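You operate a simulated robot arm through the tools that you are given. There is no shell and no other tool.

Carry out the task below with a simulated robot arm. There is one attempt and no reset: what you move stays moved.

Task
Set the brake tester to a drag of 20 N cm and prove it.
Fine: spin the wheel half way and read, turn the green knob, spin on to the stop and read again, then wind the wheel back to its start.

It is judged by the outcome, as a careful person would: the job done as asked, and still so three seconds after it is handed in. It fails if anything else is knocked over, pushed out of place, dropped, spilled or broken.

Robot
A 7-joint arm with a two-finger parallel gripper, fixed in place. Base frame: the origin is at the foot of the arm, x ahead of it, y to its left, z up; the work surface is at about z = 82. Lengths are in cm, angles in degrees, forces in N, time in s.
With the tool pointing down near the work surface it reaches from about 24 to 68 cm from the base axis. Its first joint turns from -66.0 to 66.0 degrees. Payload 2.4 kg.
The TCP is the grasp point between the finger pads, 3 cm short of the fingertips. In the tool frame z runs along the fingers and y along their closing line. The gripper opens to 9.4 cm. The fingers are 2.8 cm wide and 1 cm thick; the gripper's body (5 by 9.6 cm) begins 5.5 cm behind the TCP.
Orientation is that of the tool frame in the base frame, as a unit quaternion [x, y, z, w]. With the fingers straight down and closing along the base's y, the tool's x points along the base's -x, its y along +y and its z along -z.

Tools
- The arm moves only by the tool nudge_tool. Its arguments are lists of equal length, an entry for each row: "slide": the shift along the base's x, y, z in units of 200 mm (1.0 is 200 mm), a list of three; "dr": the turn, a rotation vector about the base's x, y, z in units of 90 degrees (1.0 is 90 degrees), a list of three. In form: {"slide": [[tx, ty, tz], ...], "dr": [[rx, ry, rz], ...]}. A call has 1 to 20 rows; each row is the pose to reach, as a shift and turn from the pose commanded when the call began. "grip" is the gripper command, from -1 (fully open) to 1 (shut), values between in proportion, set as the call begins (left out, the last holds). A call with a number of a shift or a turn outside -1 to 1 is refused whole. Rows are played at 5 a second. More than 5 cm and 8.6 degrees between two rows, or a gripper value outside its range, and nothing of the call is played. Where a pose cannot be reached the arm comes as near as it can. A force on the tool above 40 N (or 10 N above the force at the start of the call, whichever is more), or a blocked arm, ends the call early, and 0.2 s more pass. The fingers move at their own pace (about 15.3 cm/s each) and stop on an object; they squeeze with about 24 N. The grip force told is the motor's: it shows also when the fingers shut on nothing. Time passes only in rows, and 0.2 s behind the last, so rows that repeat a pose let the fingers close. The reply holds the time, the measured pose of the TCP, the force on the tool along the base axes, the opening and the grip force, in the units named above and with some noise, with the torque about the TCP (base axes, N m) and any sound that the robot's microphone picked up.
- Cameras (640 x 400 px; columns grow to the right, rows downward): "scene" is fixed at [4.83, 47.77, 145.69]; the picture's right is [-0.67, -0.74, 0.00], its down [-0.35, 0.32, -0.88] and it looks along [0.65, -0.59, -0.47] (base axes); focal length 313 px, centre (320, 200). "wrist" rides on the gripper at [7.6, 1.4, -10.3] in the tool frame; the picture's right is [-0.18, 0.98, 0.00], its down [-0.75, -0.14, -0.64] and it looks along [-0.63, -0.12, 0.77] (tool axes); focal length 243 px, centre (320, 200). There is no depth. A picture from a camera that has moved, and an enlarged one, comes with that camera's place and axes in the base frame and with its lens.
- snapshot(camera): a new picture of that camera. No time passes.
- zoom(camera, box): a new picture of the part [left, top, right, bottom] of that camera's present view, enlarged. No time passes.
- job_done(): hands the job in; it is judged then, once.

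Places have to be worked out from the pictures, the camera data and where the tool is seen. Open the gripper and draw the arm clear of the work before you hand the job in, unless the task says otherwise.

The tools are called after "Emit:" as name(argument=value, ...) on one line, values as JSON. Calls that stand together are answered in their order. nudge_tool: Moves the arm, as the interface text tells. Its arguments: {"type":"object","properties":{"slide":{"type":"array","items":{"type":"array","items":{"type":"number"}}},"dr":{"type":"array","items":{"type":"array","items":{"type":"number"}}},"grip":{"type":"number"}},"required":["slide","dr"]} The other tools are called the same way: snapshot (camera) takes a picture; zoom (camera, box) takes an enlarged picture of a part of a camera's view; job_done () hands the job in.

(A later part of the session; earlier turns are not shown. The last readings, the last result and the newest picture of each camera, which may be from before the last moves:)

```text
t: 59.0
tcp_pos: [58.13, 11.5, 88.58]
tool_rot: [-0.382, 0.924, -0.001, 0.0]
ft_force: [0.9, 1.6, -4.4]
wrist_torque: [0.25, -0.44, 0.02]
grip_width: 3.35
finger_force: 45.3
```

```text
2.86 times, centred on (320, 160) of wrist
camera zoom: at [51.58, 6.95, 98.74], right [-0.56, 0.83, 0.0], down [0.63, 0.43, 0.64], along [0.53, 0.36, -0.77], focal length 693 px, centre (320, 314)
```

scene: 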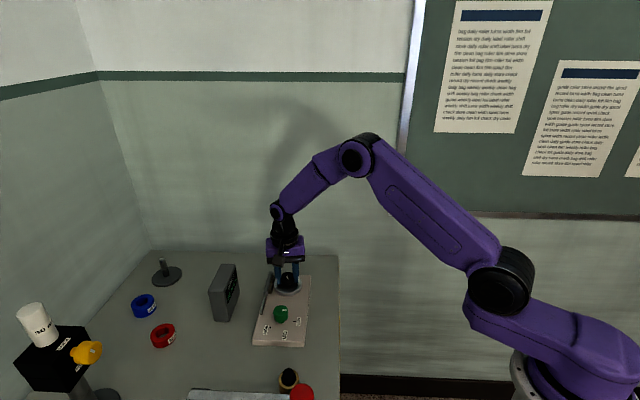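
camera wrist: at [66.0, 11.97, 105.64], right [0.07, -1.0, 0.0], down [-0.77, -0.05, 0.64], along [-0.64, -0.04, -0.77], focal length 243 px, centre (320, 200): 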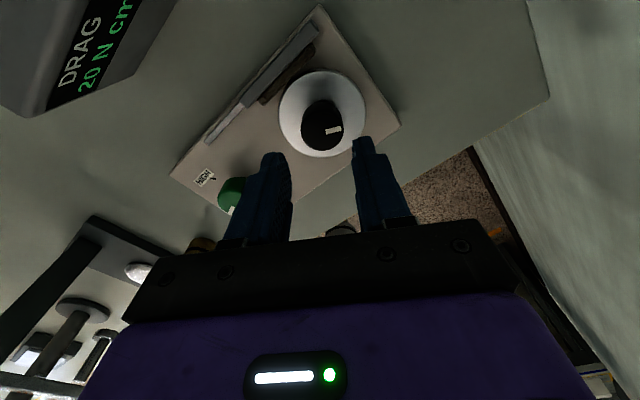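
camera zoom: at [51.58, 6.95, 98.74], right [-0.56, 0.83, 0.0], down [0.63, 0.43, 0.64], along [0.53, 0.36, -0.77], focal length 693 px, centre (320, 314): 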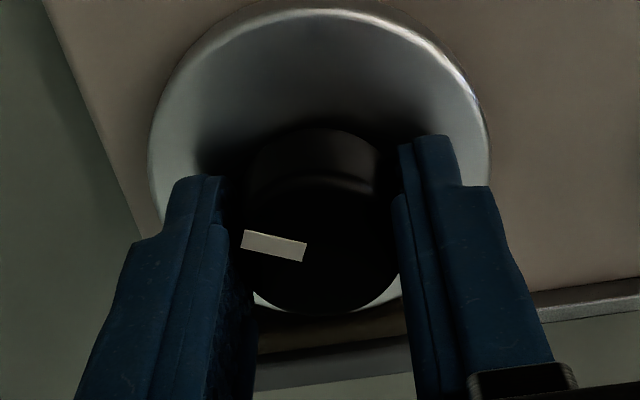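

A good grip with low forces. I spin on clockwise 12° in small steps, looking for the stop.

Emit:
nudge_tool(slide=[[0, 0, 0], [0, 0, 0], [0, 0, 0], [0, 0, 0]], dr=[[0, 0, -0.033], [0, 0, -0.067], [0, 0, -0.1], [0, 0, -0.133]])

Emit:
zoom(camera="wrist", box=[220, 90, 420, 230])

Emit:
zoom(camera="scene", box=[200, 240, 330, 340])

```text
t: 60.0
tcp_pos: [58.01, 11.31, 88.71]
tool_rot: [-0.283, 0.959, 0.0, 0.0]
ft_force: [0.1, 0.3, 1.5]
wrist_torque: [-0.15, 0.17, 0.64]
grip_width: 3.38
finger_force: 45.4
```

```text
2.86 times, centred on (320, 160) of wrist
camera zoom: at [50.71, 8.28, 98.75], right [-0.38, 0.93, 0.0], down [0.71, 0.29, 0.64], along [0.59, 0.24, -0.77], focal length 693 px, centre (320, 314)
```

zoom: 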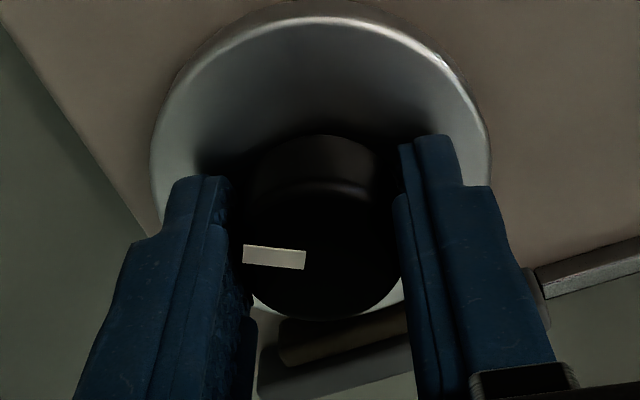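

```text
4.00 times, centred on (265, 290) of scene
camera zoom: at [4.83, 47.78, 145.69], right [-0.67, -0.74, 0.0], down [-0.35, 0.32, -0.88], along [0.65, -0.59, -0.47], focal length 1254 px, centre (540, -160)
```

zoom: 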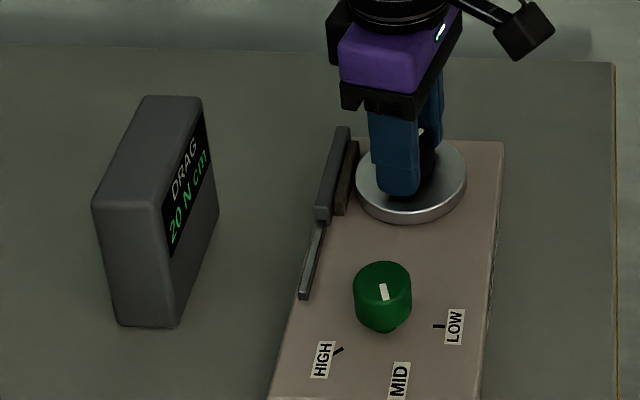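

The wheel advanced about 4° more and then blocked: z torque rose to 0.64 N m and the knob slipped slightly in the fingers. So the stop is at about 300° of travel, and the display reads 20 N cm at the stop. I take a closer picture of the display as proof before winding back.

Emit:
zoom(camera="scene", box=[205, 255, 255, 330])

Emit:
nudge_tool(slide=[[0, 0, 0], [0, 0, 0], [0, 0, 0], [0, 0, 0]], dr=[[0, 0, 0.045], [0, 0, 0.09], [0, 0, 0.135], [0, 0, 0.18]])

Emit:
zoom(camera="wrist", box=[220, 90, 420, 230])

Emit:
zoom(camera="scene", box=[200, 240, 330, 340])

```text
5.33 times, centred on (230, 292) of scene
camera zoom: at [4.83, 47.78, 145.69], right [-0.67, -0.74, 0.0], down [-0.35, 0.32, -0.88], along [0.65, -0.59, -0.47], focal length 1672 px, centre (800, -293)
```

zoom: 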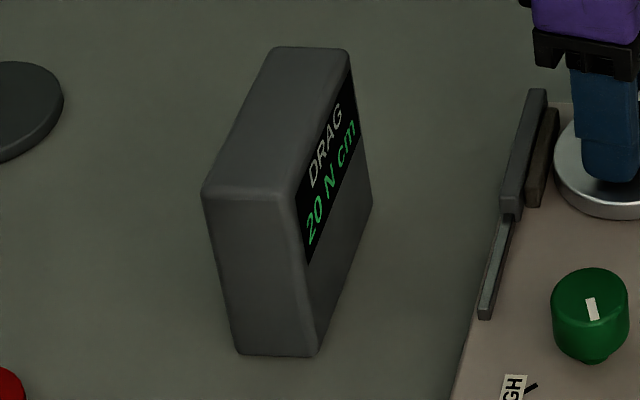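

```text
t: 61.0
tcp_pos: [57.93, 11.3, 88.67]
tool_rot: [-0.416, 0.909, 0.0, -0.001]
ft_force: [-15.7, -4.1, 9.8]
wrist_torque: [0.76, -0.6, 0.01]
grip_width: 3.37
finger_force: 45.4
```

```text
2.86 times, centred on (320, 160) of wrist
camera zoom: at [51.85, 6.38, 98.76], right [-0.62, 0.78, 0.0], down [0.6, 0.48, 0.64], along [0.5, 0.4, -0.77], focal length 693 px, centre (320, 314)
```

zoom: 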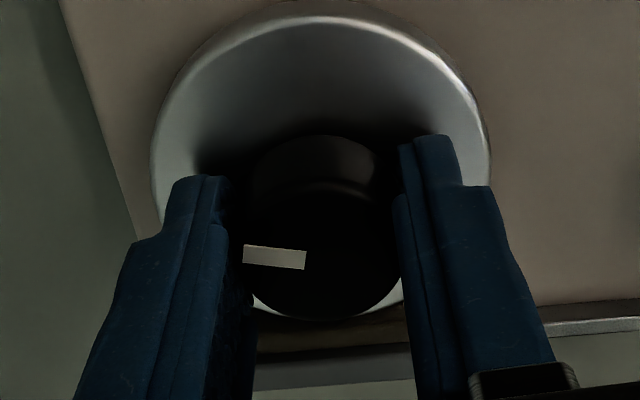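

```text
4.00 times, centred on (265, 290) of scene
camera zoom: at [4.77, 47.76, 145.69], right [-0.67, -0.74, 0.0], down [-0.35, 0.32, -0.88], along [0.65, -0.59, -0.47], focal length 1254 px, centre (540, -160)
```

zoom: 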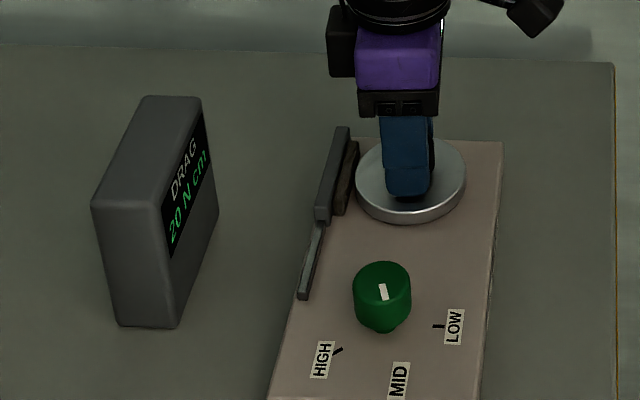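

The wheel winds back counter-clockwise with the hand, no slip; the display was clearly 20 N cm at the stop. I relieve the side load and continue 40° back.

Emit:
nudge_tool(slide=[[-0.004, -0.001, 0.002], [-0.004, -0.001, 0.002], [-0.004, -0.001, 0.002], [-0.004, -0.001, 0.002], [-0.004, -0.001, 0.002], [-0.004, -0.001, 0.002], [-0.004, -0.001, 0.002]], dr=[[0, 0, 0], [0, 0, 0.074], [0, 0, 0.148], [0, 0, 0.222], [0, 0, 0.296], [0, 0, 0.37], [0, 0, 0.444]])

```text
t: 62.6
tcp_pos: [58.01, 11.21, 88.57]
tool_rot: [-0.701, 0.713, 0.001, 0.0]
ft_force: [-3.7, 0.7, 6.8]
wrist_torque: [0.33, 0.17, -0.01]
grip_width: 3.36
finger_force: 44.8
```

Yaw is +89° and loads are low. I continue winding back another 40°.

Emit:
nudge_tool(slide=[[-0.001, 0, 0.002], [-0.001, 0, 0.002], [-0.001, 0, 0.002], [-0.001, 0, 0.002], [-0.001, 0, 0.002], [-0.001, 0, 0.002]], dr=[[0, 0, 0.074], [0, 0, 0.148], [0, 0, 0.222], [0, 0, 0.296], [0, 0, 0.37], [0, 0, 0.444]])

Emit:
zoom(camera="wrist", box=[220, 90, 420, 230])

Emit:
snapshot(camera="scene")

```text
t: 64.0
tcp_pos: [58.02, 11.28, 88.64]
tool_rot: [0.903, -0.429, 0.0, 0.0]
ft_force: [16.1, 5.1, -21.3]
wrist_torque: [0.51, -0.11, 0.0]
grip_width: 3.35
finger_force: 45.3
```

```text
2.86 times, centred on (320, 160) of wrist
camera zoom: at [61.68, 4.42, 98.74], right [-0.88, -0.48, 0.0], down [-0.37, 0.67, 0.64], along [-0.31, 0.56, -0.77], focal length 693 px, centre (320, 314)
```

zoom: 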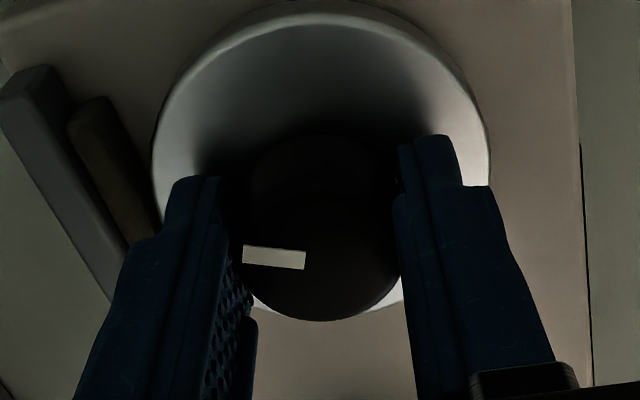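

```text
taken
```

scene: 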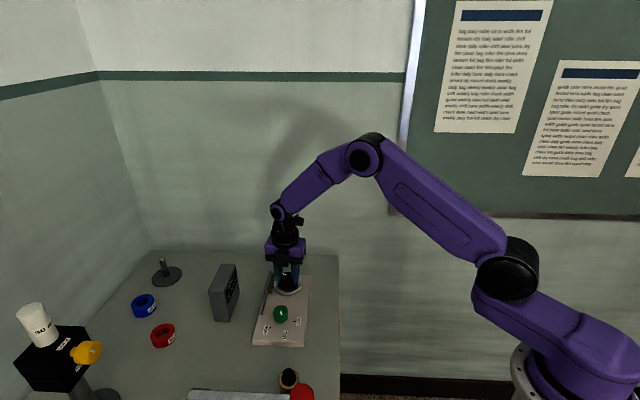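

The wheel is back to about 204°, yaw +129°, and a moderate strain has built up. I relieve it (+0.1 in x, -0.14 in z) and wind back another 20°.

Emit:
nudge_tool(slide=[[0.005, 0.0015, -0.006], [0.005, 0.0015, -0.006], [0.005, 0.0015, -0.006], [0.005, 0.0015, -0.006], [0.005, 0.0015, -0.006], [0.005, 0.0015, -0.006]], dr=[[0, 0, 0], [0, 0, 0], [0, 0, 0.056], [0, 0, 0.111], [0, 0, 0.167], [0, 0, 0.222]])

```text
t: 65.4
tcp_pos: [57.99, 11.24, 88.74]
tool_rot: [0.964, -0.267, 0.0, -0.001]
ft_force: [9.3, 1.3, -5.5]
wrist_torque: [0.66, 1.04, -0.02]
grip_width: 3.39
finger_force: 44.6
```

The wheel is back to about 184°, with the hand at +149° yaw near its range. I release to 3.9 cm, lift, and will regrasp from the other end of the wrist range.

Emit:
nudge_tool(slide=[[0, 0, 0], [0, 0, 0], [0, 0, 0]], dr=[[0, 0, 0], [0, 0, 0], [0, 0, 0]], grip=0.17)

Emit:
zoom(camera="wrist", box=[220, 90, 420, 230])

```text
t: 66.2
tcp_pos: [58.0, 11.24, 88.7]
tool_rot: [0.963, -0.268, 0.0, 0.0]
ft_force: [-0.3, -0.3, -0.5]
wrist_torque: [-0.03, 0.04, -0.02]
grip_width: 3.91
finger_force: 0.1
```

```text
2.86 times, centred on (320, 160) of wrist
camera zoom: at [63.69, 6.07, 98.76], right [-0.66, -0.75, 0.0], down [-0.57, 0.51, 0.64], along [-0.48, 0.43, -0.77], focal length 693 px, centre (320, 314)
```

zoom: 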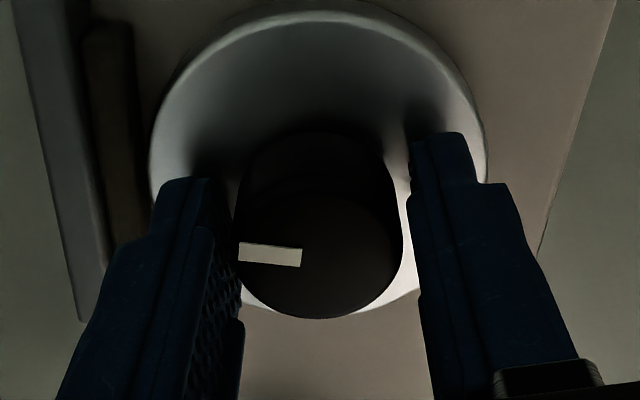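

The fingers are clear. I lift 7 cm and turn the hand clockwise in the air by about 284°, to -135° yaw.

Emit:
nudge_tool(slide=[[0, 0, 0.05], [0, 0, 0.15], [0, 0, 0.25], [0, 0, 0.35], [0, 0, 0.35]], dr=[[0, 0, 0], [0, 0, 0], [0, 0, 0], [0, 0, 0], [0, 0, -0.08]])

Emit:
nudge_tool(slide=[[0, 0, 0], [0, 0, 0], [0, 0, 0], [0, 0, 0], [0, 0, 0], [0, 0, 0], [0, 0, 0], [0, 0, 0], [0, 0, 0], [0, 0, 0], [0, 0, 0]], dr=[[0, 0, -0.09], [0, 0, -0.18], [0, 0, -0.27], [0, 0, -0.36], [0, 0, -0.45], [0, 0, -0.54], [0, 0, -0.63], [0, 0, -0.72], [0, 0, -0.81], [0, 0, -0.9], [0, 0, -0.99]], grip=-0.02)

Emit:
nudge_tool(slide=[[0, 0, 0], [0, 0, 0], [0, 0, 0], [0, 0, 0], [0, 0, 0], [0, 0, 0], [0, 0, 0], [0, 0, 0], [0, 0, 0], [0, 0, 0], [0, 0, 0]], dr=[[0, 0, -0.09], [0, 0, -0.18], [0, 0, -0.27], [0, 0, -0.36], [0, 0, -0.45], [0, 0, -0.54], [0, 0, -0.63], [0, 0, -0.72], [0, 0, -0.81], [0, 0, -0.9], [0, 0, -0.99]])

Emit:
nudge_tool(slide=[[0, 0, 0], [0, 0, 0], [0, 0, 0], [0, 0, 0], [0, 0, 0], [0, 0, 0], [0, 0, 0], [0, 0, 0], [0, 0, 0], [0, 0, 0], [0, 0, 0], [0, 0, 0]], dr=[[0, 0, -0.09], [0, 0, -0.18], [0, 0, -0.27], [0, 0, -0.36], [0, 0, -0.45], [0, 0, -0.54], [0, 0, -0.63], [0, 0, -0.72], [0, 0, -0.81], [0, 0, -0.9], [0, 0, -0.99], [0, 0, -0.99]])

Emit:
snapshot(camera="wrist")

Emit:
zoom(camera="wrist", box=[220, 50, 420, 190])

```text
t: 67.4
tcp_pos: [58.04, 11.25, 95.36]
tool_rot: [0.945, -0.326, 0.0, 0.0]
ft_force: [0.4, 0.0, 0.4]
wrist_torque: [0.03, -0.04, -0.01]
grip_width: 3.91
finger_force: 0.1
```

```text
t: 69.8
tcp_pos: [58.06, 11.34, 95.56]
tool_rot: [-0.444, 0.896, 0.0, 0.0]
ft_force: [-0.1, 0.5, 0.4]
wrist_torque: [0.0, -0.02, 0.01]
grip_width: 4.78
finger_force: 0.1
```

```text
t: 72.2
tcp_pos: [58.1, 11.27, 95.45]
tool_rot: [0.314, 0.95, 0.0, 0.0]
ft_force: [-0.5, -0.7, -0.8]
wrist_torque: [0.01, 0.0, 0.03]
grip_width: 4.79
finger_force: 0.1
```

```text
t: 74.8
tcp_pos: [58.05, 11.36, 95.59]
tool_rot: [0.89, 0.457, 0.0, 0.0]
ft_force: [-0.5, 0.1, 0.0]
wrist_torque: [-0.04, -0.03, 0.0]
grip_width: 4.76
finger_force: 0.1
```

```text
taken
camera wrist: at [63.62, 16.63, 105.7], right [0.69, -0.72, 0.0], down [-0.55, -0.53, 0.64], along [-0.46, -0.44, -0.77], focal length 243 px, centre (320, 200)
```

wrist: 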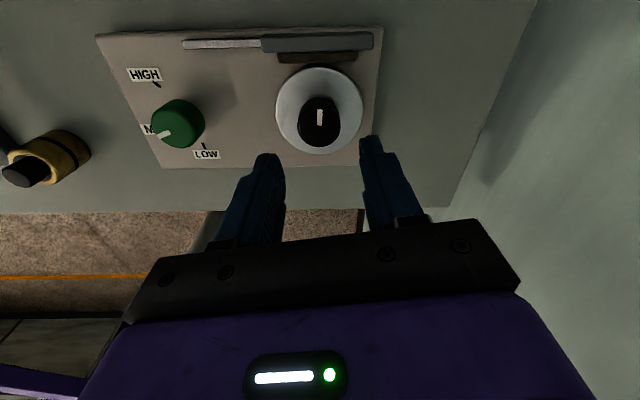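

```text
2.86 times, centred on (320, 120) of wrist
camera zoom: at [63.62, 16.63, 105.7], right [0.69, -0.72, 0.0], down [-0.55, -0.53, 0.64], along [-0.46, -0.44, -0.77], focal length 693 px, centre (320, 429)
```

zoom: 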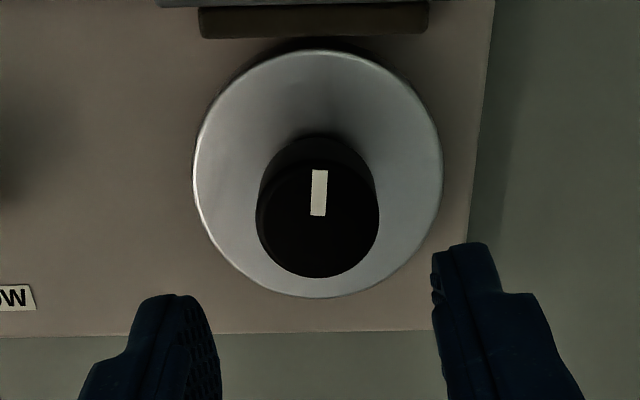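

The wheel pointer now points at the felt, about half a turn from its start, and the knob is centred. I turn the last 9° to -135° and descend to z≈88.7.

Emit:
nudge_tool(slide=[[0, 0, -0.05], [0, 0, -0.15], [0, 0, -0.23], [0, 0, -0.29], [0, 0, -0.34], [0, 0, -0.34]], dr=[[0, 0, -0.05], [0, 0, -0.1], [0, 0, -0.1], [0, 0, -0.1], [0, 0, -0.1], [0, 0, -0.1]])

Emit:
zoom(camera="wrist", box=[220, 90, 420, 230])

```text
t: 76.2
tcp_pos: [57.99, 11.34, 88.73]
tool_rot: [0.922, 0.387, 0.0, 0.0]
ft_force: [1.0, 0.0, 0.2]
wrist_torque: [-0.01, 0.01, 0.03]
grip_width: 4.8
finger_force: 0.0
```

```text
2.86 times, centred on (320, 160) of wrist
camera zoom: at [64.28, 15.75, 98.79], right [0.57, -0.82, 0.0], down [-0.63, -0.44, 0.64], along [-0.53, -0.37, -0.77], focal length 693 px, centre (320, 314)
```

zoom: 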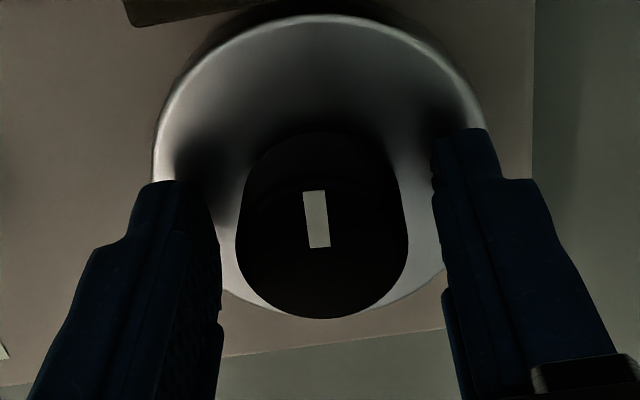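

Centred. I close on the knob and hold.

Emit:
nudge_tool(slide=[[0, 0, 0], [0, 0, 0], [0, 0, 0], [0, 0, 0], [0, 0, 0]], dr=[[0, 0, 0], [0, 0, 0], [0, 0, 0], [0, 0, 0], [0, 0, 0]], grip=1)

Emit:
nudge_tool(slide=[[0, 0, 0], [0, 0, 0], [0, 0, 0], [0, 0, 0], [0, 0, 0]], dr=[[0, 0, 0.06], [0, 0, 0.12], [0, 0, 0.18], [0, 0, 0.24], [0, 0, 0.3]])

Emit:
zoom(camera="wrist", box=[220, 90, 420, 230])

Emit:
zoom(camera="scene", box=[200, 240, 330, 340])

```text
t: 77.4
tcp_pos: [57.94, 11.34, 88.65]
tool_rot: [0.922, 0.387, 0.0, 0.0]
ft_force: [2.9, -1.0, -5.9]
wrist_torque: [0.07, -0.2, 0.01]
grip_width: 3.35
finger_force: 45.1
```

```text
t: 78.6
tcp_pos: [57.86, 11.34, 88.77]
tool_rot: [0.806, 0.592, 0.001, 0.0]
ft_force: [7.2, 0.5, -9.8]
wrist_torque: [0.16, 0.18, 0.01]
grip_width: 3.36
finger_force: 45.3
```

```text
2.86 times, centred on (320, 160) of wrist
camera zoom: at [61.56, 18.15, 98.8], right [0.88, -0.47, 0.0], down [-0.36, -0.68, 0.64], along [-0.3, -0.57, -0.77], focal length 693 px, centre (320, 314)
```

zoom: 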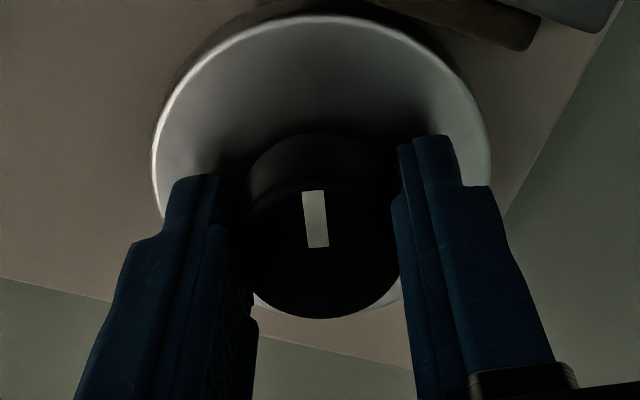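

```text
4.00 times, centred on (265, 290) of scene
camera zoom: at [4.86, 47.78, 145.68], right [-0.67, -0.74, 0.0], down [-0.35, 0.32, -0.88], along [0.65, -0.59, -0.47], focal length 1254 px, centre (540, -160)
```

zoom: 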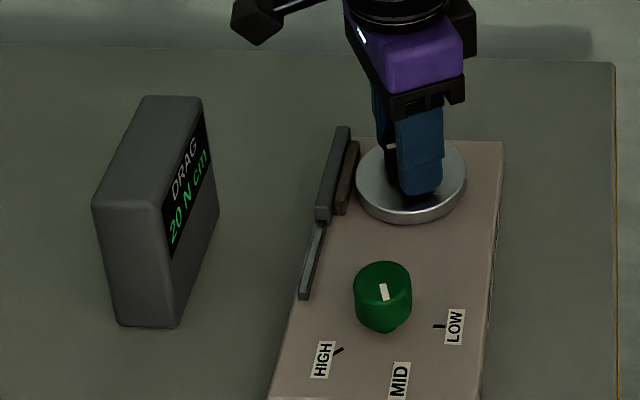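

Winding back smoothly: the wheel is at about 157° and the display still reads 20 N cm. I continue 40° with a small relief.

Emit:
nudge_tool(slide=[[0.003, 0, -0.003], [0.003, 0, -0.003], [0.003, 0, -0.003], [0.003, 0, -0.003], [0.003, 0, -0.003], [0.003, 0, -0.003], [0.003, 0, -0.003]], dr=[[0, 0, 0], [0, 0, 0.074], [0, 0, 0.148], [0, 0, 0.222], [0, 0, 0.296], [0, 0, 0.37], [0, 0, 0.444]])

```text
t: 80.2
tcp_pos: [58.01, 11.44, 88.74]
tool_rot: [0.555, 0.832, -0.001, -0.001]
ft_force: [-11.7, -0.5, -2.7]
wrist_torque: [-0.84, -0.1, -0.02]
grip_width: 3.39
finger_force: 45.2
```

The wheel is at about 117°. I continue another 40° back.

Emit:
nudge_tool(slide=[[-0.004, 0, 0], [-0.004, 0, 0], [-0.004, 0, 0], [-0.004, 0, 0], [-0.004, 0, 0], [-0.004, 0, 0], [-0.004, 0, 0]], dr=[[0, 0, 0], [0, 0, 0.074], [0, 0, 0.148], [0, 0, 0.222], [0, 0, 0.296], [0, 0, 0.37], [0, 0, 0.444]])

Emit:
zoom(camera="wrist", box=[220, 90, 420, 230])

```text
t: 81.8
tcp_pos: [57.93, 11.33, 88.82]
tool_rot: [0.238, 0.971, 0.0, 0.0]
ft_force: [-9.9, 6.3, 6.4]
wrist_torque: [0.2, 0.53, 0.01]
grip_width: 3.34
finger_force: 45.0
```

```text
2.86 times, centred on (320, 160) of wrist
camera zoom: at [51.77, 16.04, 98.8], right [0.61, 0.79, 0.0], down [0.6, -0.47, 0.64], along [0.51, -0.39, -0.77], focal length 693 px, centre (320, 314)
```

zoom: 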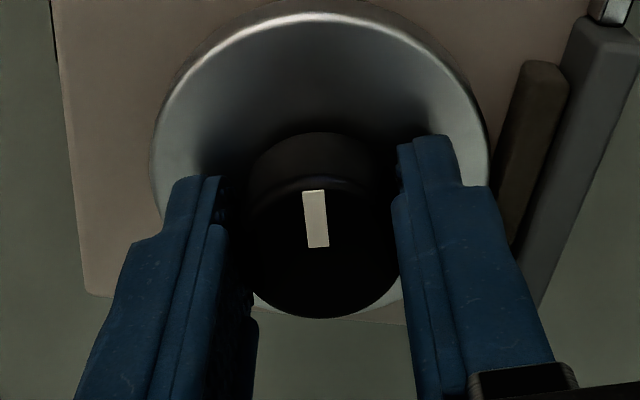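

The pointer is fixed relative to the hand at yaw -27°. The start should be reached at a yaw of about +50°, so I wind another 40° back.

Emit:
nudge_tool(slide=[[-0.003, 0.002, 0.002], [-0.003, 0.002, 0.002], [-0.003, 0.002, 0.002], [-0.003, 0.002, 0.002], [-0.003, 0.002, 0.002], [-0.003, 0.002, 0.002], [-0.003, 0.002, 0.002]], dr=[[0, 0, 0], [0, 0, 0.074], [0, 0, 0.148], [0, 0, 0.222], [0, 0, 0.296], [0, 0, 0.37], [0, 0, 0.444]])

Emit:
nudge_tool(slide=[[0, 0, 0], [0, 0, 0], [0, 0, 0], [0, 0, 0], [0, 0, 0]], dr=[[0, 0, 0.06], [0, 0, 0.12], [0, 0, 0.18], [0, 0, 0.24], [0, 0, 0.3]])

Emit:
zoom(camera="wrist", box=[220, 90, 420, 230])

Emit:
zoom(camera="scene", box=[200, 240, 330, 340])

```text
t: 83.4
tcp_pos: [57.94, 11.21, 88.7]
tool_rot: [-0.109, 0.994, 0.0, 0.0]
ft_force: [-6.9, 3.9, -1.1]
wrist_torque: [0.41, -1.03, -0.02]
grip_width: 3.34
finger_force: 45.2
```

```text
t: 84.6
tcp_pos: [57.92, 11.28, 88.82]
tool_rot: [-0.337, 0.941, 0.0, 0.001]
ft_force: [0.0, 5.8, -4.2]
wrist_torque: [0.46, -0.68, -0.01]
grip_width: 3.35
finger_force: 45.0
```

```text
2.86 times, centred on (320, 160) of wrist
camera zoom: at [51.1, 7.48, 98.79], right [-0.48, 0.88, 0.0], down [0.67, 0.37, 0.64], along [0.56, 0.31, -0.77], focal length 693 px, centre (320, 314)
```

zoom: 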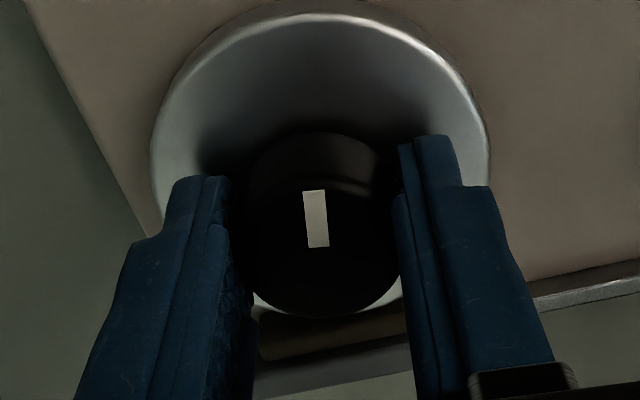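

```text
4.00 times, centred on (265, 290) of scene
camera zoom: at [4.84, 47.79, 145.68], right [-0.67, -0.74, 0.0], down [-0.35, 0.32, -0.88], along [0.65, -0.59, -0.47], focal length 1254 px, centre (540, -160)
```

zoom: 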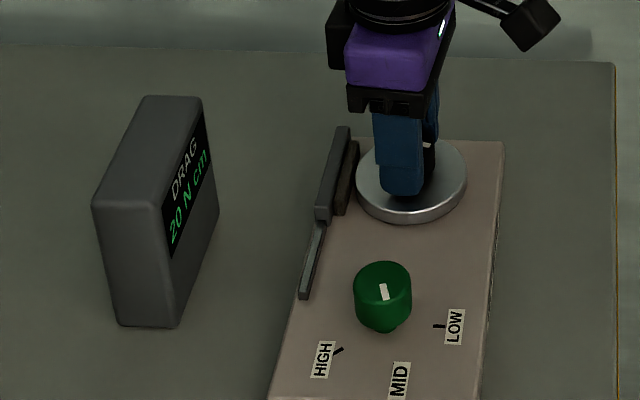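

Yaw is +39°, with about 10° left to the start. I turn back 8° in small steps and check for the start stop.

Emit:
nudge_tool(slide=[[0, 0, 0], [0, 0, 0], [0, 0, 0], [0, 0, 0]], dr=[[0, 0, 0.025], [0, 0, 0.05], [0, 0, 0.075], [0, 0, 0.095]])

Emit:
zoom(camera="wrist", box=[220, 90, 420, 230])

```text
t: 85.6
tcp_pos: [58.01, 11.34, 88.75]
tool_rot: [-0.407, 0.914, -0.001, 0.0]
ft_force: [10.6, 2.0, -21.5]
wrist_torque: [0.76, -0.7, 0.01]
grip_width: 3.34
finger_force: 44.4
```

```text
2.86 times, centred on (320, 160) of wrist
camera zoom: at [51.74, 6.53, 98.81], right [-0.61, 0.79, 0.0], down [0.61, 0.47, 0.64], along [0.51, 0.39, -0.77], focal length 693 px, centre (320, 314)
```

zoom: 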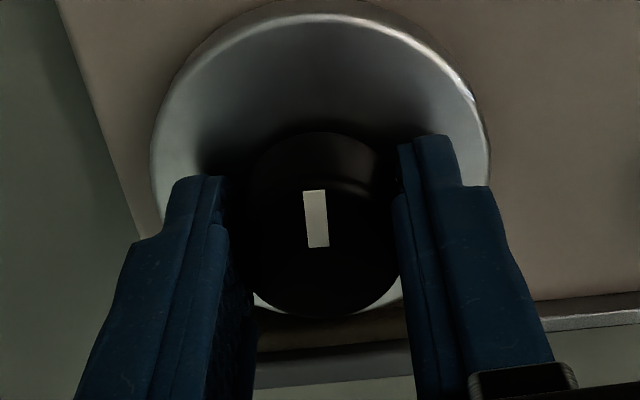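

Yaw +48°, no stop torque yet. I relieve the vertical strain and go another 3° in 1° steps.

Emit:
nudge_tool(slide=[[0.003, 0, -0.006], [0.003, 0, -0.006], [0.003, 0, -0.006], [0.003, 0, -0.006], [0.003, 0, -0.006]], dr=[[0, 0, 0], [0, 0, 0.011], [0, 0, 0.022], [0, 0, 0.033], [0, 0, 0.033]])

Emit:
zoom(camera="wrist", box=[220, 90, 420, 230])

Emit:
zoom(camera="scene", box=[255, 260, 305, 300])

```text
t: 86.8
tcp_pos: [57.88, 11.27, 88.84]
tool_rot: [-0.43, 0.903, 0.001, -0.001]
ft_force: [-16.3, -8.1, 25.3]
wrist_torque: [-0.18, 0.45, 0.06]
grip_width: 3.34
finger_force: 45.4
```

```text
2.86 times, centred on (320, 160) of wrist
camera zoom: at [52.03, 6.23, 98.83], right [-0.65, 0.76, 0.0], down [0.59, 0.5, 0.64], along [0.49, 0.41, -0.77], focal length 693 px, centre (320, 314)
```

zoom: 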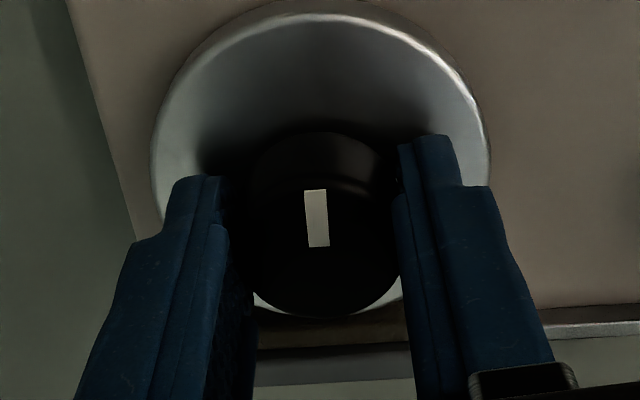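

```text
10.00 times, centred on (280, 280) of scene
camera zoom: at [4.73, 47.74, 145.7], right [-0.67, -0.74, 0.0], down [-0.35, 0.32, -0.88], along [0.65, -0.59, -0.47], focal length 3134 px, centre (720, -600)
```

zoom: 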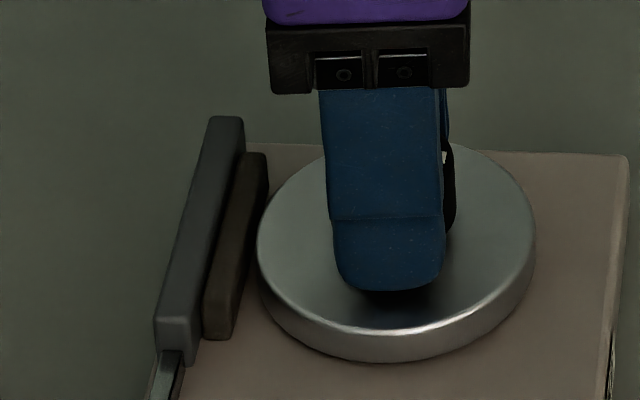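

No start-stop torque is felt at yaw +51°. To judge the wheel's position exactly, I release, rise to z≈92, and view the pointer from the same pose (+45° yaw) as before the first grasp.

Emit:
nudge_tool(slide=[[0, 0, 0], [0, 0, 0], [0, 0, 0]], dr=[[0, 0, 0], [0, 0, 0], [0, 0, 0]], grip=-0.02)

Emit:
nudge_tool(slide=[[0, 0, 0.04], [0, 0, 0.1], [0, 0, 0.165], [0, 0, 0.165], [0, 0, 0.165]], dr=[[0, 0, 0], [0, 0, 0], [0, 0, 0], [0, 0, -0.065], [0, 0, -0.065]])

Emit:
zoom(camera="wrist", box=[230, 40, 430, 180])

Emit:
zoom(camera="scene", box=[200, 240, 330, 340])

```text
t: 87.6
tcp_pos: [58.12, 11.39, 88.61]
tool_rot: [-0.43, 0.903, 0.0, 0.0]
ft_force: [0.3, -0.3, 0.0]
wrist_torque: [0.0, -0.01, -0.02]
grip_width: 4.8
finger_force: 0.1
```

```text
t: 88.8
tcp_pos: [58.08, 11.36, 91.93]
tool_rot: [-0.383, 0.924, 0.001, 0.0]
ft_force: [0.1, -0.2, 0.4]
wrist_torque: [0.0, 0.0, -0.01]
grip_width: 4.78
finger_force: 0.0
```

```text
2.86 times, centred on (330, 110) of wrist
camera zoom: at [51.59, 6.92, 102.07], right [-0.56, 0.83, 0.0], down [0.63, 0.43, 0.64], along [0.53, 0.36, -0.77], focal length 693 px, centre (291, 457)
```

zoom: 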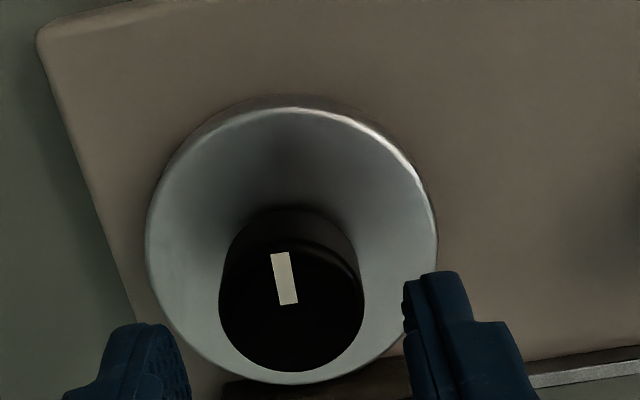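

```text
4.00 times, centred on (265, 290) of scene
camera zoom: at [4.83, 47.77, 145.69], right [-0.67, -0.74, 0.0], down [-0.35, 0.32, -0.88], along [0.65, -0.59, -0.47], focal length 1254 px, centre (540, -160)
```

zoom: 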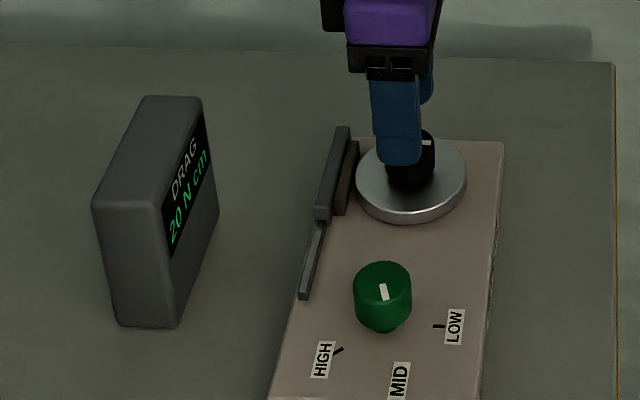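

The pointer azimuth now (about -135°) matches the initial one within about 2°, and comparing hand views suggests about 1.5° still to go. I go back down, grip, and turn a few more degrees counter-clockwise to seat the wheel at its start.

Emit:
nudge_tool(slide=[[0, 0, -0.06], [0, 0, -0.12], [0, 0, -0.162], [0, 0, -0.162]], dr=[[0, 0, 0], [0, 0, 0], [0, 0, 0], [0, 0, 0]])

Emit:
nudge_tool(slide=[[0, 0, 0], [0, 0, 0], [0, 0, 0], [0, 0, 0]], dr=[[0, 0, 0], [0, 0, 0], [0, 0, 0], [0, 0, 0]], grip=1)

Emit:
zoom(camera="wrist", box=[270, 130, 370, 200])

Emit:
nudge_tool(slide=[[0, 0, 0], [0, 0, 0], [0, 0, 0], [0, 0, 0], [0, 0, 0]], dr=[[0, 0, 0.011], [0, 0, 0.022], [0, 0, 0.033], [0, 0, 0.044], [0, 0, 0.055]])

Emit:
zoom(camera="wrist", box=[270, 130, 370, 200])

```text
t: 89.8
tcp_pos: [57.98, 11.4, 88.64]
tool_rot: [-0.384, 0.923, 0.0, 0.0]
ft_force: [0.8, 0.0, -0.3]
wrist_torque: [0.02, 0.01, -0.01]
grip_width: 4.79
finger_force: 0.1
```

```text
t: 90.8
tcp_pos: [58.13, 11.37, 88.79]
tool_rot: [-0.383, 0.924, 0.0, 0.001]
ft_force: [6.3, -1.9, -6.4]
wrist_torque: [0.28, -0.53, -0.03]
grip_width: 3.38
finger_force: 44.9
```

```text
5.71 times, centred on (320, 165) of wrist
camera zoom: at [51.53, 6.89, 98.74], right [-0.57, 0.82, 0.0], down [0.63, 0.43, 0.64], along [0.53, 0.36, -0.77], focal length 1386 px, centre (320, 400)
```

zoom: 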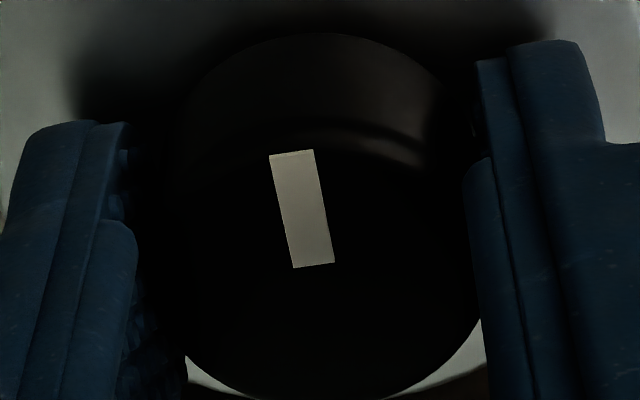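

```text
t: 92.0
tcp_pos: [58.07, 11.35, 88.74]
tool_rot: [-0.423, 0.906, 0.0, -0.001]
ft_force: [1.5, -7.3, -8.7]
wrist_torque: [-0.35, -0.19, -0.3]
grip_width: 3.36
finger_force: 45.1
```

```text
5.71 times, centred on (320, 165) of wrist
camera zoom: at [51.96, 6.32, 98.8], right [-0.64, 0.77, 0.0], down [0.59, 0.49, 0.64], along [0.49, 0.41, -0.77], focal length 1386 px, centre (320, 400)
```

zoom: 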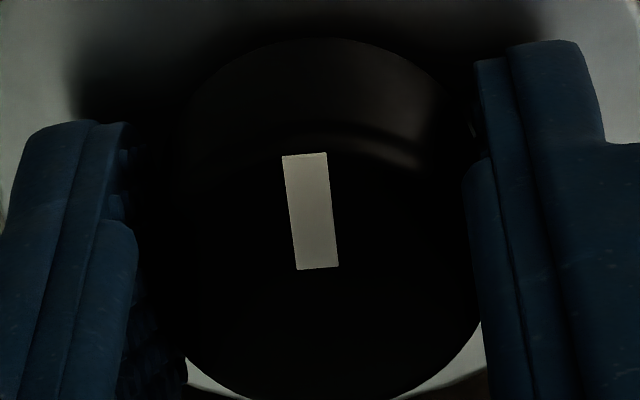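

The wheel moved about 1.5° and then met the start stop (z torque -0.3 N m, slight slip in the fingers), so it is exactly at its start. The full travel turns out to be about 300°, and my first reading was taken at only about 80°, not half way. I'll repeat the test properly: set the green knob back to LOW, read at about 150°, set MID, and run to the stop. I start by releasing and lifting.

Emit:
nudge_tool(slide=[[0, 0, 0], [0, 0, 0], [0, 0, 0]], dr=[[0, 0, 0], [0, 0, 0], [0, 0, 0]], grip=-0.02)

Emit:
nudge_tool(slide=[[0, 0, 0.05], [0, 0, 0.15], [0, 0, 0.25], [0, 0, 0.34]], dr=[[0, 0, 0], [0, 0, 0], [0, 0, 0], [0, 0, 0]])

Emit:
nudge_tool(slide=[[-0.0408, 0.0406, 0], [-0.0817, 0.0812, 0], [-0.1225, 0.1218, 0], [-0.1634, 0.1624, 0], [-0.2042, 0.203, 0], [-0.2451, 0.2436, 0], [-0.2859, 0.2842, 0], [-0.3268, 0.3248, 0], [-0.3676, 0.3654, 0], [-0.4085, 0.406, 0], [-0.4085, 0.406, 0], [-0.4085, 0.406, 0]], dr=[[0, 0, -0.083], [0, 0, -0.166], [0, 0, -0.25], [0, 0, -0.333], [0, 0, -0.416], [0, 0, -0.5], [0, 0, -0.583], [0, 0, -0.666], [0, 0, -0.75], [0, 0, -0.833], [0, 0, -0.833], [0, 0, -0.833]])

Emit:
zoom(camera="wrist", box=[220, 50, 420, 190])

Emit:
zoom(camera="scene", box=[200, 240, 350, 360])

```text
t: 92.8
tcp_pos: [58.07, 11.47, 88.73]
tool_rot: [-0.423, 0.906, 0.0, 0.0]
ft_force: [0.6, 0.6, 0.2]
wrist_torque: [0.01, -0.05, 0.03]
grip_width: 4.78
finger_force: 0.1
```

```text
t: 93.8
tcp_pos: [57.93, 11.42, 95.64]
tool_rot: [-0.423, 0.906, 0.0, 0.0]
ft_force: [-0.4, -0.4, -0.2]
wrist_torque: [-0.01, 0.02, 0.01]
grip_width: 4.8
finger_force: 0.1
```

```text
t: 96.4
tcp_pos: [49.65, 19.37, 95.45]
tool_rot: [0.216, 0.976, 0.001, 0.0]
ft_force: [0.7, -0.4, -0.3]
wrist_torque: [-0.03, -0.01, 0.02]
grip_width: 4.79
finger_force: 0.0
```

```text
2.86 times, centred on (320, 120) of wrist
camera zoom: at [43.36, 23.86, 105.61], right [0.58, 0.81, 0.0], down [0.62, -0.45, 0.64], along [0.52, -0.37, -0.77], focal length 693 px, centre (320, 429)
```

zoom: 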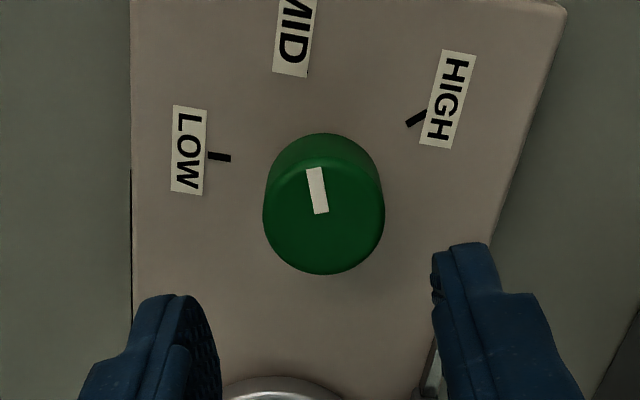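

```text
3.33 times, centred on (275, 300) of scene
camera zoom: at [4.83, 47.77, 145.69], right [-0.67, -0.74, 0.0], down [-0.35, 0.32, -0.88], along [0.65, -0.59, -0.47], focal length 1045 px, centre (470, -133)
```

zoom: 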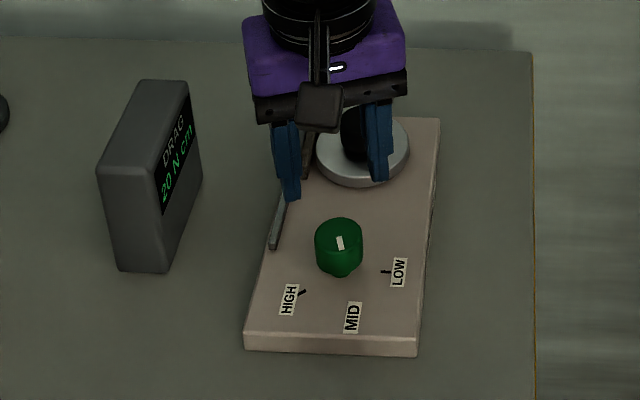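

The green knob is nearly under the tool axis. I shift (+0.2, +0.07), narrow to 4.4 cm because of the lever nearby, and descend to z≈88.2.

Emit:
nudge_tool(slide=[[0.01, 0.0035, -0.05], [0.01, 0.0035, -0.15], [0.01, 0.0035, -0.23], [0.01, 0.0035, -0.3], [0.01, 0.0035, -0.362], [0.01, 0.0035, -0.362]], dr=[[0, 0, 0], [0, 0, 0], [0, 0, 0], [0, 0, 0], [0, 0, 0], [0, 0, 0]], grip=0.064)

Emit:
zoom(camera="wrist", box=[220, 90, 420, 230])

```text
t: 97.8
tcp_pos: [50.31, 19.74, 88.42]
tool_rot: [0.216, 0.976, 0.001, 0.0]
ft_force: [0.2, 0.6, -0.1]
wrist_torque: [0.02, 0.02, -0.01]
grip_width: 4.37
finger_force: 0.1
```

```text
2.86 times, centred on (320, 160) of wrist
camera zoom: at [43.9, 24.2, 98.35], right [0.58, 0.81, 0.0], down [0.62, -0.45, 0.64], along [0.52, -0.37, -0.77], focal length 693 px, centre (320, 314)
```

zoom: 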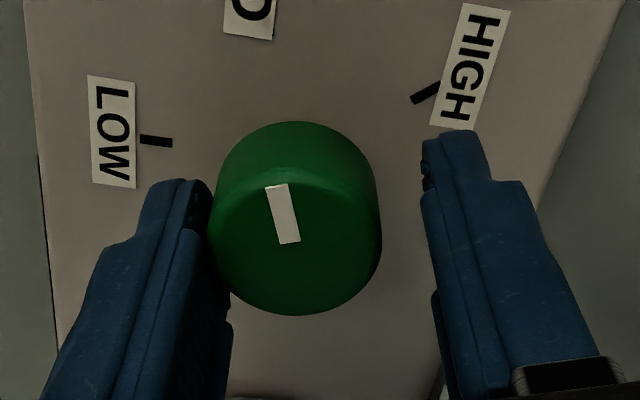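

After descending, the hand sits about 0.45 cm off toward +x+y, with no contact force yet. I shift back (-0.26, -0.36) and recheck.

Emit:
nudge_tool(slide=[[-0.0065, -0.009, 0], [-0.013, -0.018, 0], [-0.013, -0.018, 0], [-0.013, -0.018, 0]], dr=[[0, 0, 0], [0, 0, 0], [0, 0, 0], [0, 0, 0]])

Emit:
zoom(camera="wrist", box=[220, 90, 420, 230])

```text
t: 98.8
tcp_pos: [50.04, 19.1, 88.29]
tool_rot: [0.216, 0.976, 0.0, 0.0]
ft_force: [0.7, -0.2, 0.4]
wrist_torque: [0.03, 0.0, 0.03]
grip_width: 4.38
finger_force: 0.1
```

```text
2.86 times, centred on (320, 160) of wrist
camera zoom: at [43.55, 23.63, 98.32], right [0.58, 0.81, 0.0], down [0.62, -0.45, 0.64], along [0.52, -0.37, -0.77], focal length 693 px, centre (320, 314)
```

zoom: 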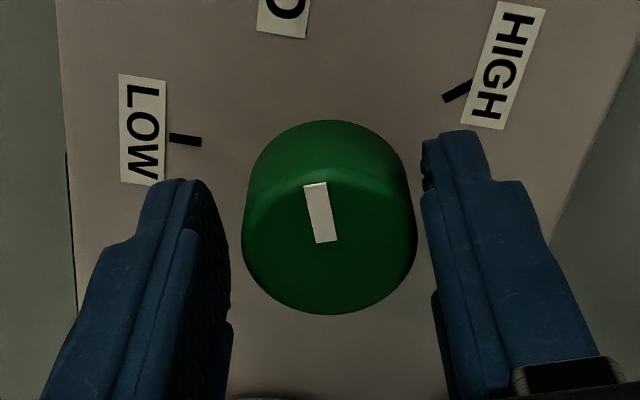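

Now about 0.18 cm the other way. I apply (+0.09, +0.13) and recheck.

Emit:
nudge_tool(slide=[[0.0045, 0.0065, 0], [0.0045, 0.0065, 0], [0.0045, 0.0065, 0]], dr=[[0, 0, 0], [0, 0, 0], [0, 0, 0]])

Emit:
zoom(camera="wrist", box=[220, 90, 420, 230])

```text
t: 99.6
tcp_pos: [49.85, 19.31, 88.3]
tool_rot: [0.217, 0.976, 0.0, 0.0]
ft_force: [-0.7, 0.2, 0.5]
wrist_torque: [0.01, -0.02, 0.02]
grip_width: 4.39
finger_force: 0.0
```

```text
2.86 times, centred on (320, 160) of wrist
camera zoom: at [43.61, 23.76, 98.4], right [0.58, 0.81, 0.0], down [0.62, -0.45, 0.64], along [0.52, -0.37, -0.77], focal length 693 px, centre (320, 314)
```

zoom: 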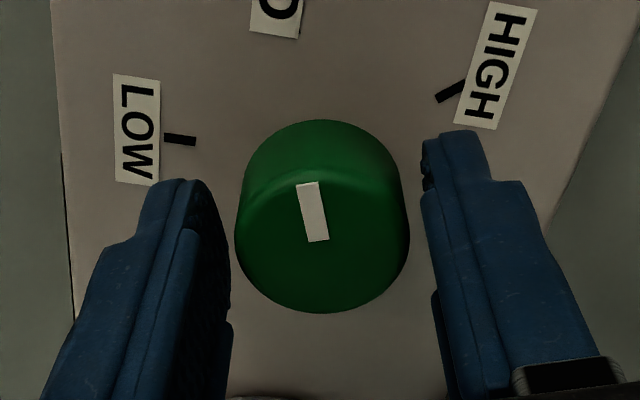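

Centred. I close on the green knob and turn it 70° counter-clockwise, back to LOW.

Emit:
nudge_tool(slide=[[0, 0, 0], [0, 0, 0], [0, 0, 0], [0, 0, 0]], dr=[[0, 0, 0], [0, 0, 0], [0, 0, 0], [0, 0, 0]], grip=1)

Emit:
nudge_tool(slide=[[0, 0, 0], [0, 0, 0], [0, 0, 0], [0, 0, 0], [0, 0, 0], [0, 0, 0], [0, 0, 0], [0, 0, 0], [0, 0, 0], [0, 0, 0], [0, 0, 0]], dr=[[0, 0, 0.078], [0, 0, 0.156], [0, 0, 0.233], [0, 0, 0.311], [0, 0, 0.389], [0, 0, 0.467], [0, 0, 0.544], [0, 0, 0.622], [0, 0, 0.7], [0, 0, 0.778], [0, 0, 0.778]])

Emit:
zoom(camera="wrist", box=[220, 60, 420, 200])

Emit:
zoom(camera="scene", box=[200, 240, 350, 360])

```text
t: 100.6
tcp_pos: [50.04, 19.26, 88.16]
tool_rot: [0.215, 0.977, 0.0, 0.001]
ft_force: [4.7, 6.5, -4.7]
wrist_torque: [-0.45, -0.02, -0.03]
grip_width: 3.35
finger_force: 44.8
```

```text
t: 103.0
tcp_pos: [50.04, 19.35, 88.38]
tool_rot: [-0.385, 0.923, 0.001, 0.003]
ft_force: [6.4, 23.5, 15.7]
wrist_torque: [1.04, 0.17, -0.01]
grip_width: 3.36
finger_force: 44.9
```

```text
2.86 times, centred on (320, 130) of wrist
camera zoom: at [43.45, 15.05, 98.34], right [-0.57, 0.82, 0.0], down [0.63, 0.43, 0.65], along [0.53, 0.37, -0.76], focal length 693 px, centre (320, 400)
```

zoom: 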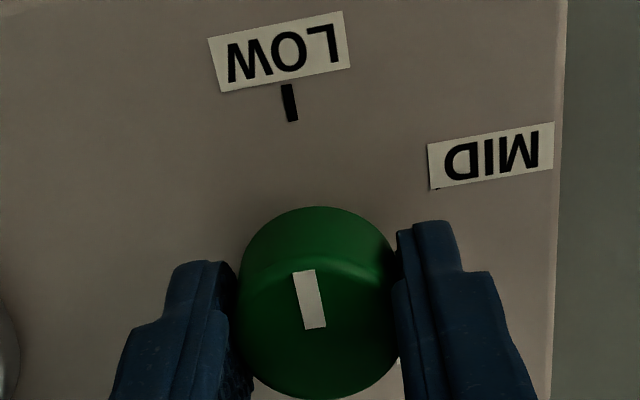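

```text
3.33 times, centred on (275, 300) of scene
camera zoom: at [4.82, 47.82, 145.67], right [-0.67, -0.74, 0.0], down [-0.35, 0.32, -0.88], along [0.65, -0.59, -0.47], focal length 1045 px, centre (470, -133)
```

zoom: 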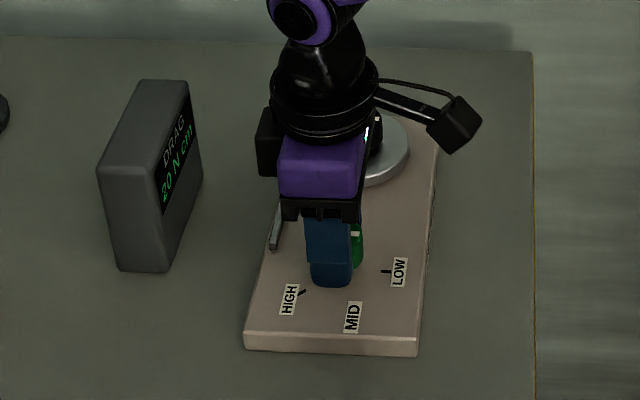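

The green knob is back at LOW. I release, lift, and return above the wheel, keeping the +45° yaw.

Emit:
nudge_tool(slide=[[0, 0, 0], [0, 0, 0], [0, 0, 0]], dr=[[0, 0, 0], [0, 0, 0], [0, 0, 0]], grip=-0.02)

Emit:
nudge_tool(slide=[[0, 0, 0.05], [0, 0, 0.15], [0, 0, 0.25], [0, 0, 0.365]], dr=[[0, 0, 0], [0, 0, 0], [0, 0, 0], [0, 0, 0]])

Emit:
zoom(camera="wrist", box=[220, 20, 420, 160])

Emit:
nudge_tool(slide=[[0.1, -0.1, 0], [0.2, -0.2, 0], [0.3, -0.3, 0], [0.37, -0.37, 0], [0.401, -0.401, 0], [0.401, -0.401, 0], [0.401, -0.401, 0]], dr=[[0, 0, 0], [0, 0, 0], [0, 0, 0], [0, 0, 0], [0, 0, 0], [0, 0, 0], [0, 0, 0]])

Emit:
zoom(camera="wrist", box=[220, 50, 420, 190])

```text
t: 103.8
tcp_pos: [49.72, 19.25, 88.06]
tool_rot: [-0.384, 0.923, 0.001, 0.0]
ft_force: [0.7, 0.0, -0.9]
wrist_torque: [0.01, -0.03, 0.0]
grip_width: 4.81
finger_force: 0.1
```

```text
t: 104.8
tcp_pos: [49.84, 19.35, 95.57]
tool_rot: [-0.383, 0.924, 0.0, 0.0]
ft_force: [0.4, 0.2, 0.4]
wrist_torque: [0.0, 0.01, -0.02]
grip_width: 4.8
finger_force: 0.0
```

```text
2.86 times, centred on (320, 90) of wrist
camera zoom: at [43.37, 14.94, 105.66], right [-0.57, 0.82, 0.0], down [0.63, 0.43, 0.64], along [0.53, 0.36, -0.77], focal length 693 px, centre (320, 514)
```

zoom: 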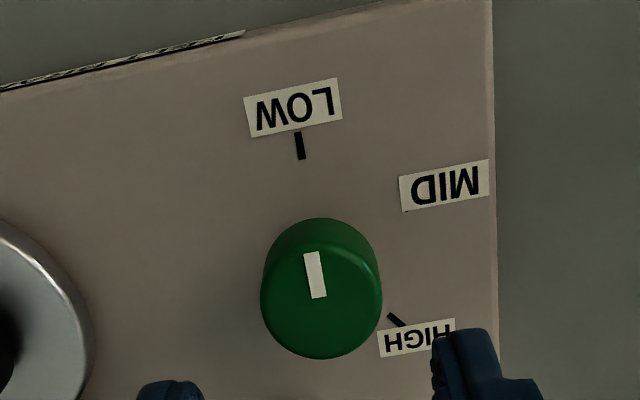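

```text
t: 106.4
tcp_pos: [57.87, 11.38, 95.5]
tool_rot: [-0.383, 0.924, 0.001, 0.0]
ft_force: [-0.4, 0.1, -0.1]
wrist_torque: [-0.02, 0.02, -0.02]
grip_width: 4.77
finger_force: 0.1
```

```text
2.86 times, centred on (320, 120) of wrist
camera zoom: at [51.43, 6.87, 105.59], right [-0.57, 0.82, 0.0], down [0.63, 0.43, 0.64], along [0.53, 0.36, -0.77], focal length 693 px, centre (320, 429)
```

zoom: 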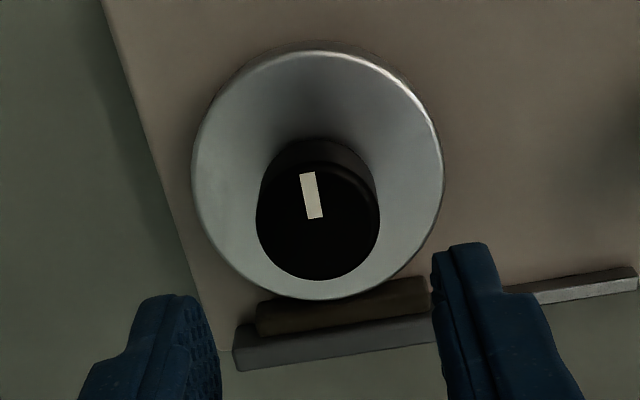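

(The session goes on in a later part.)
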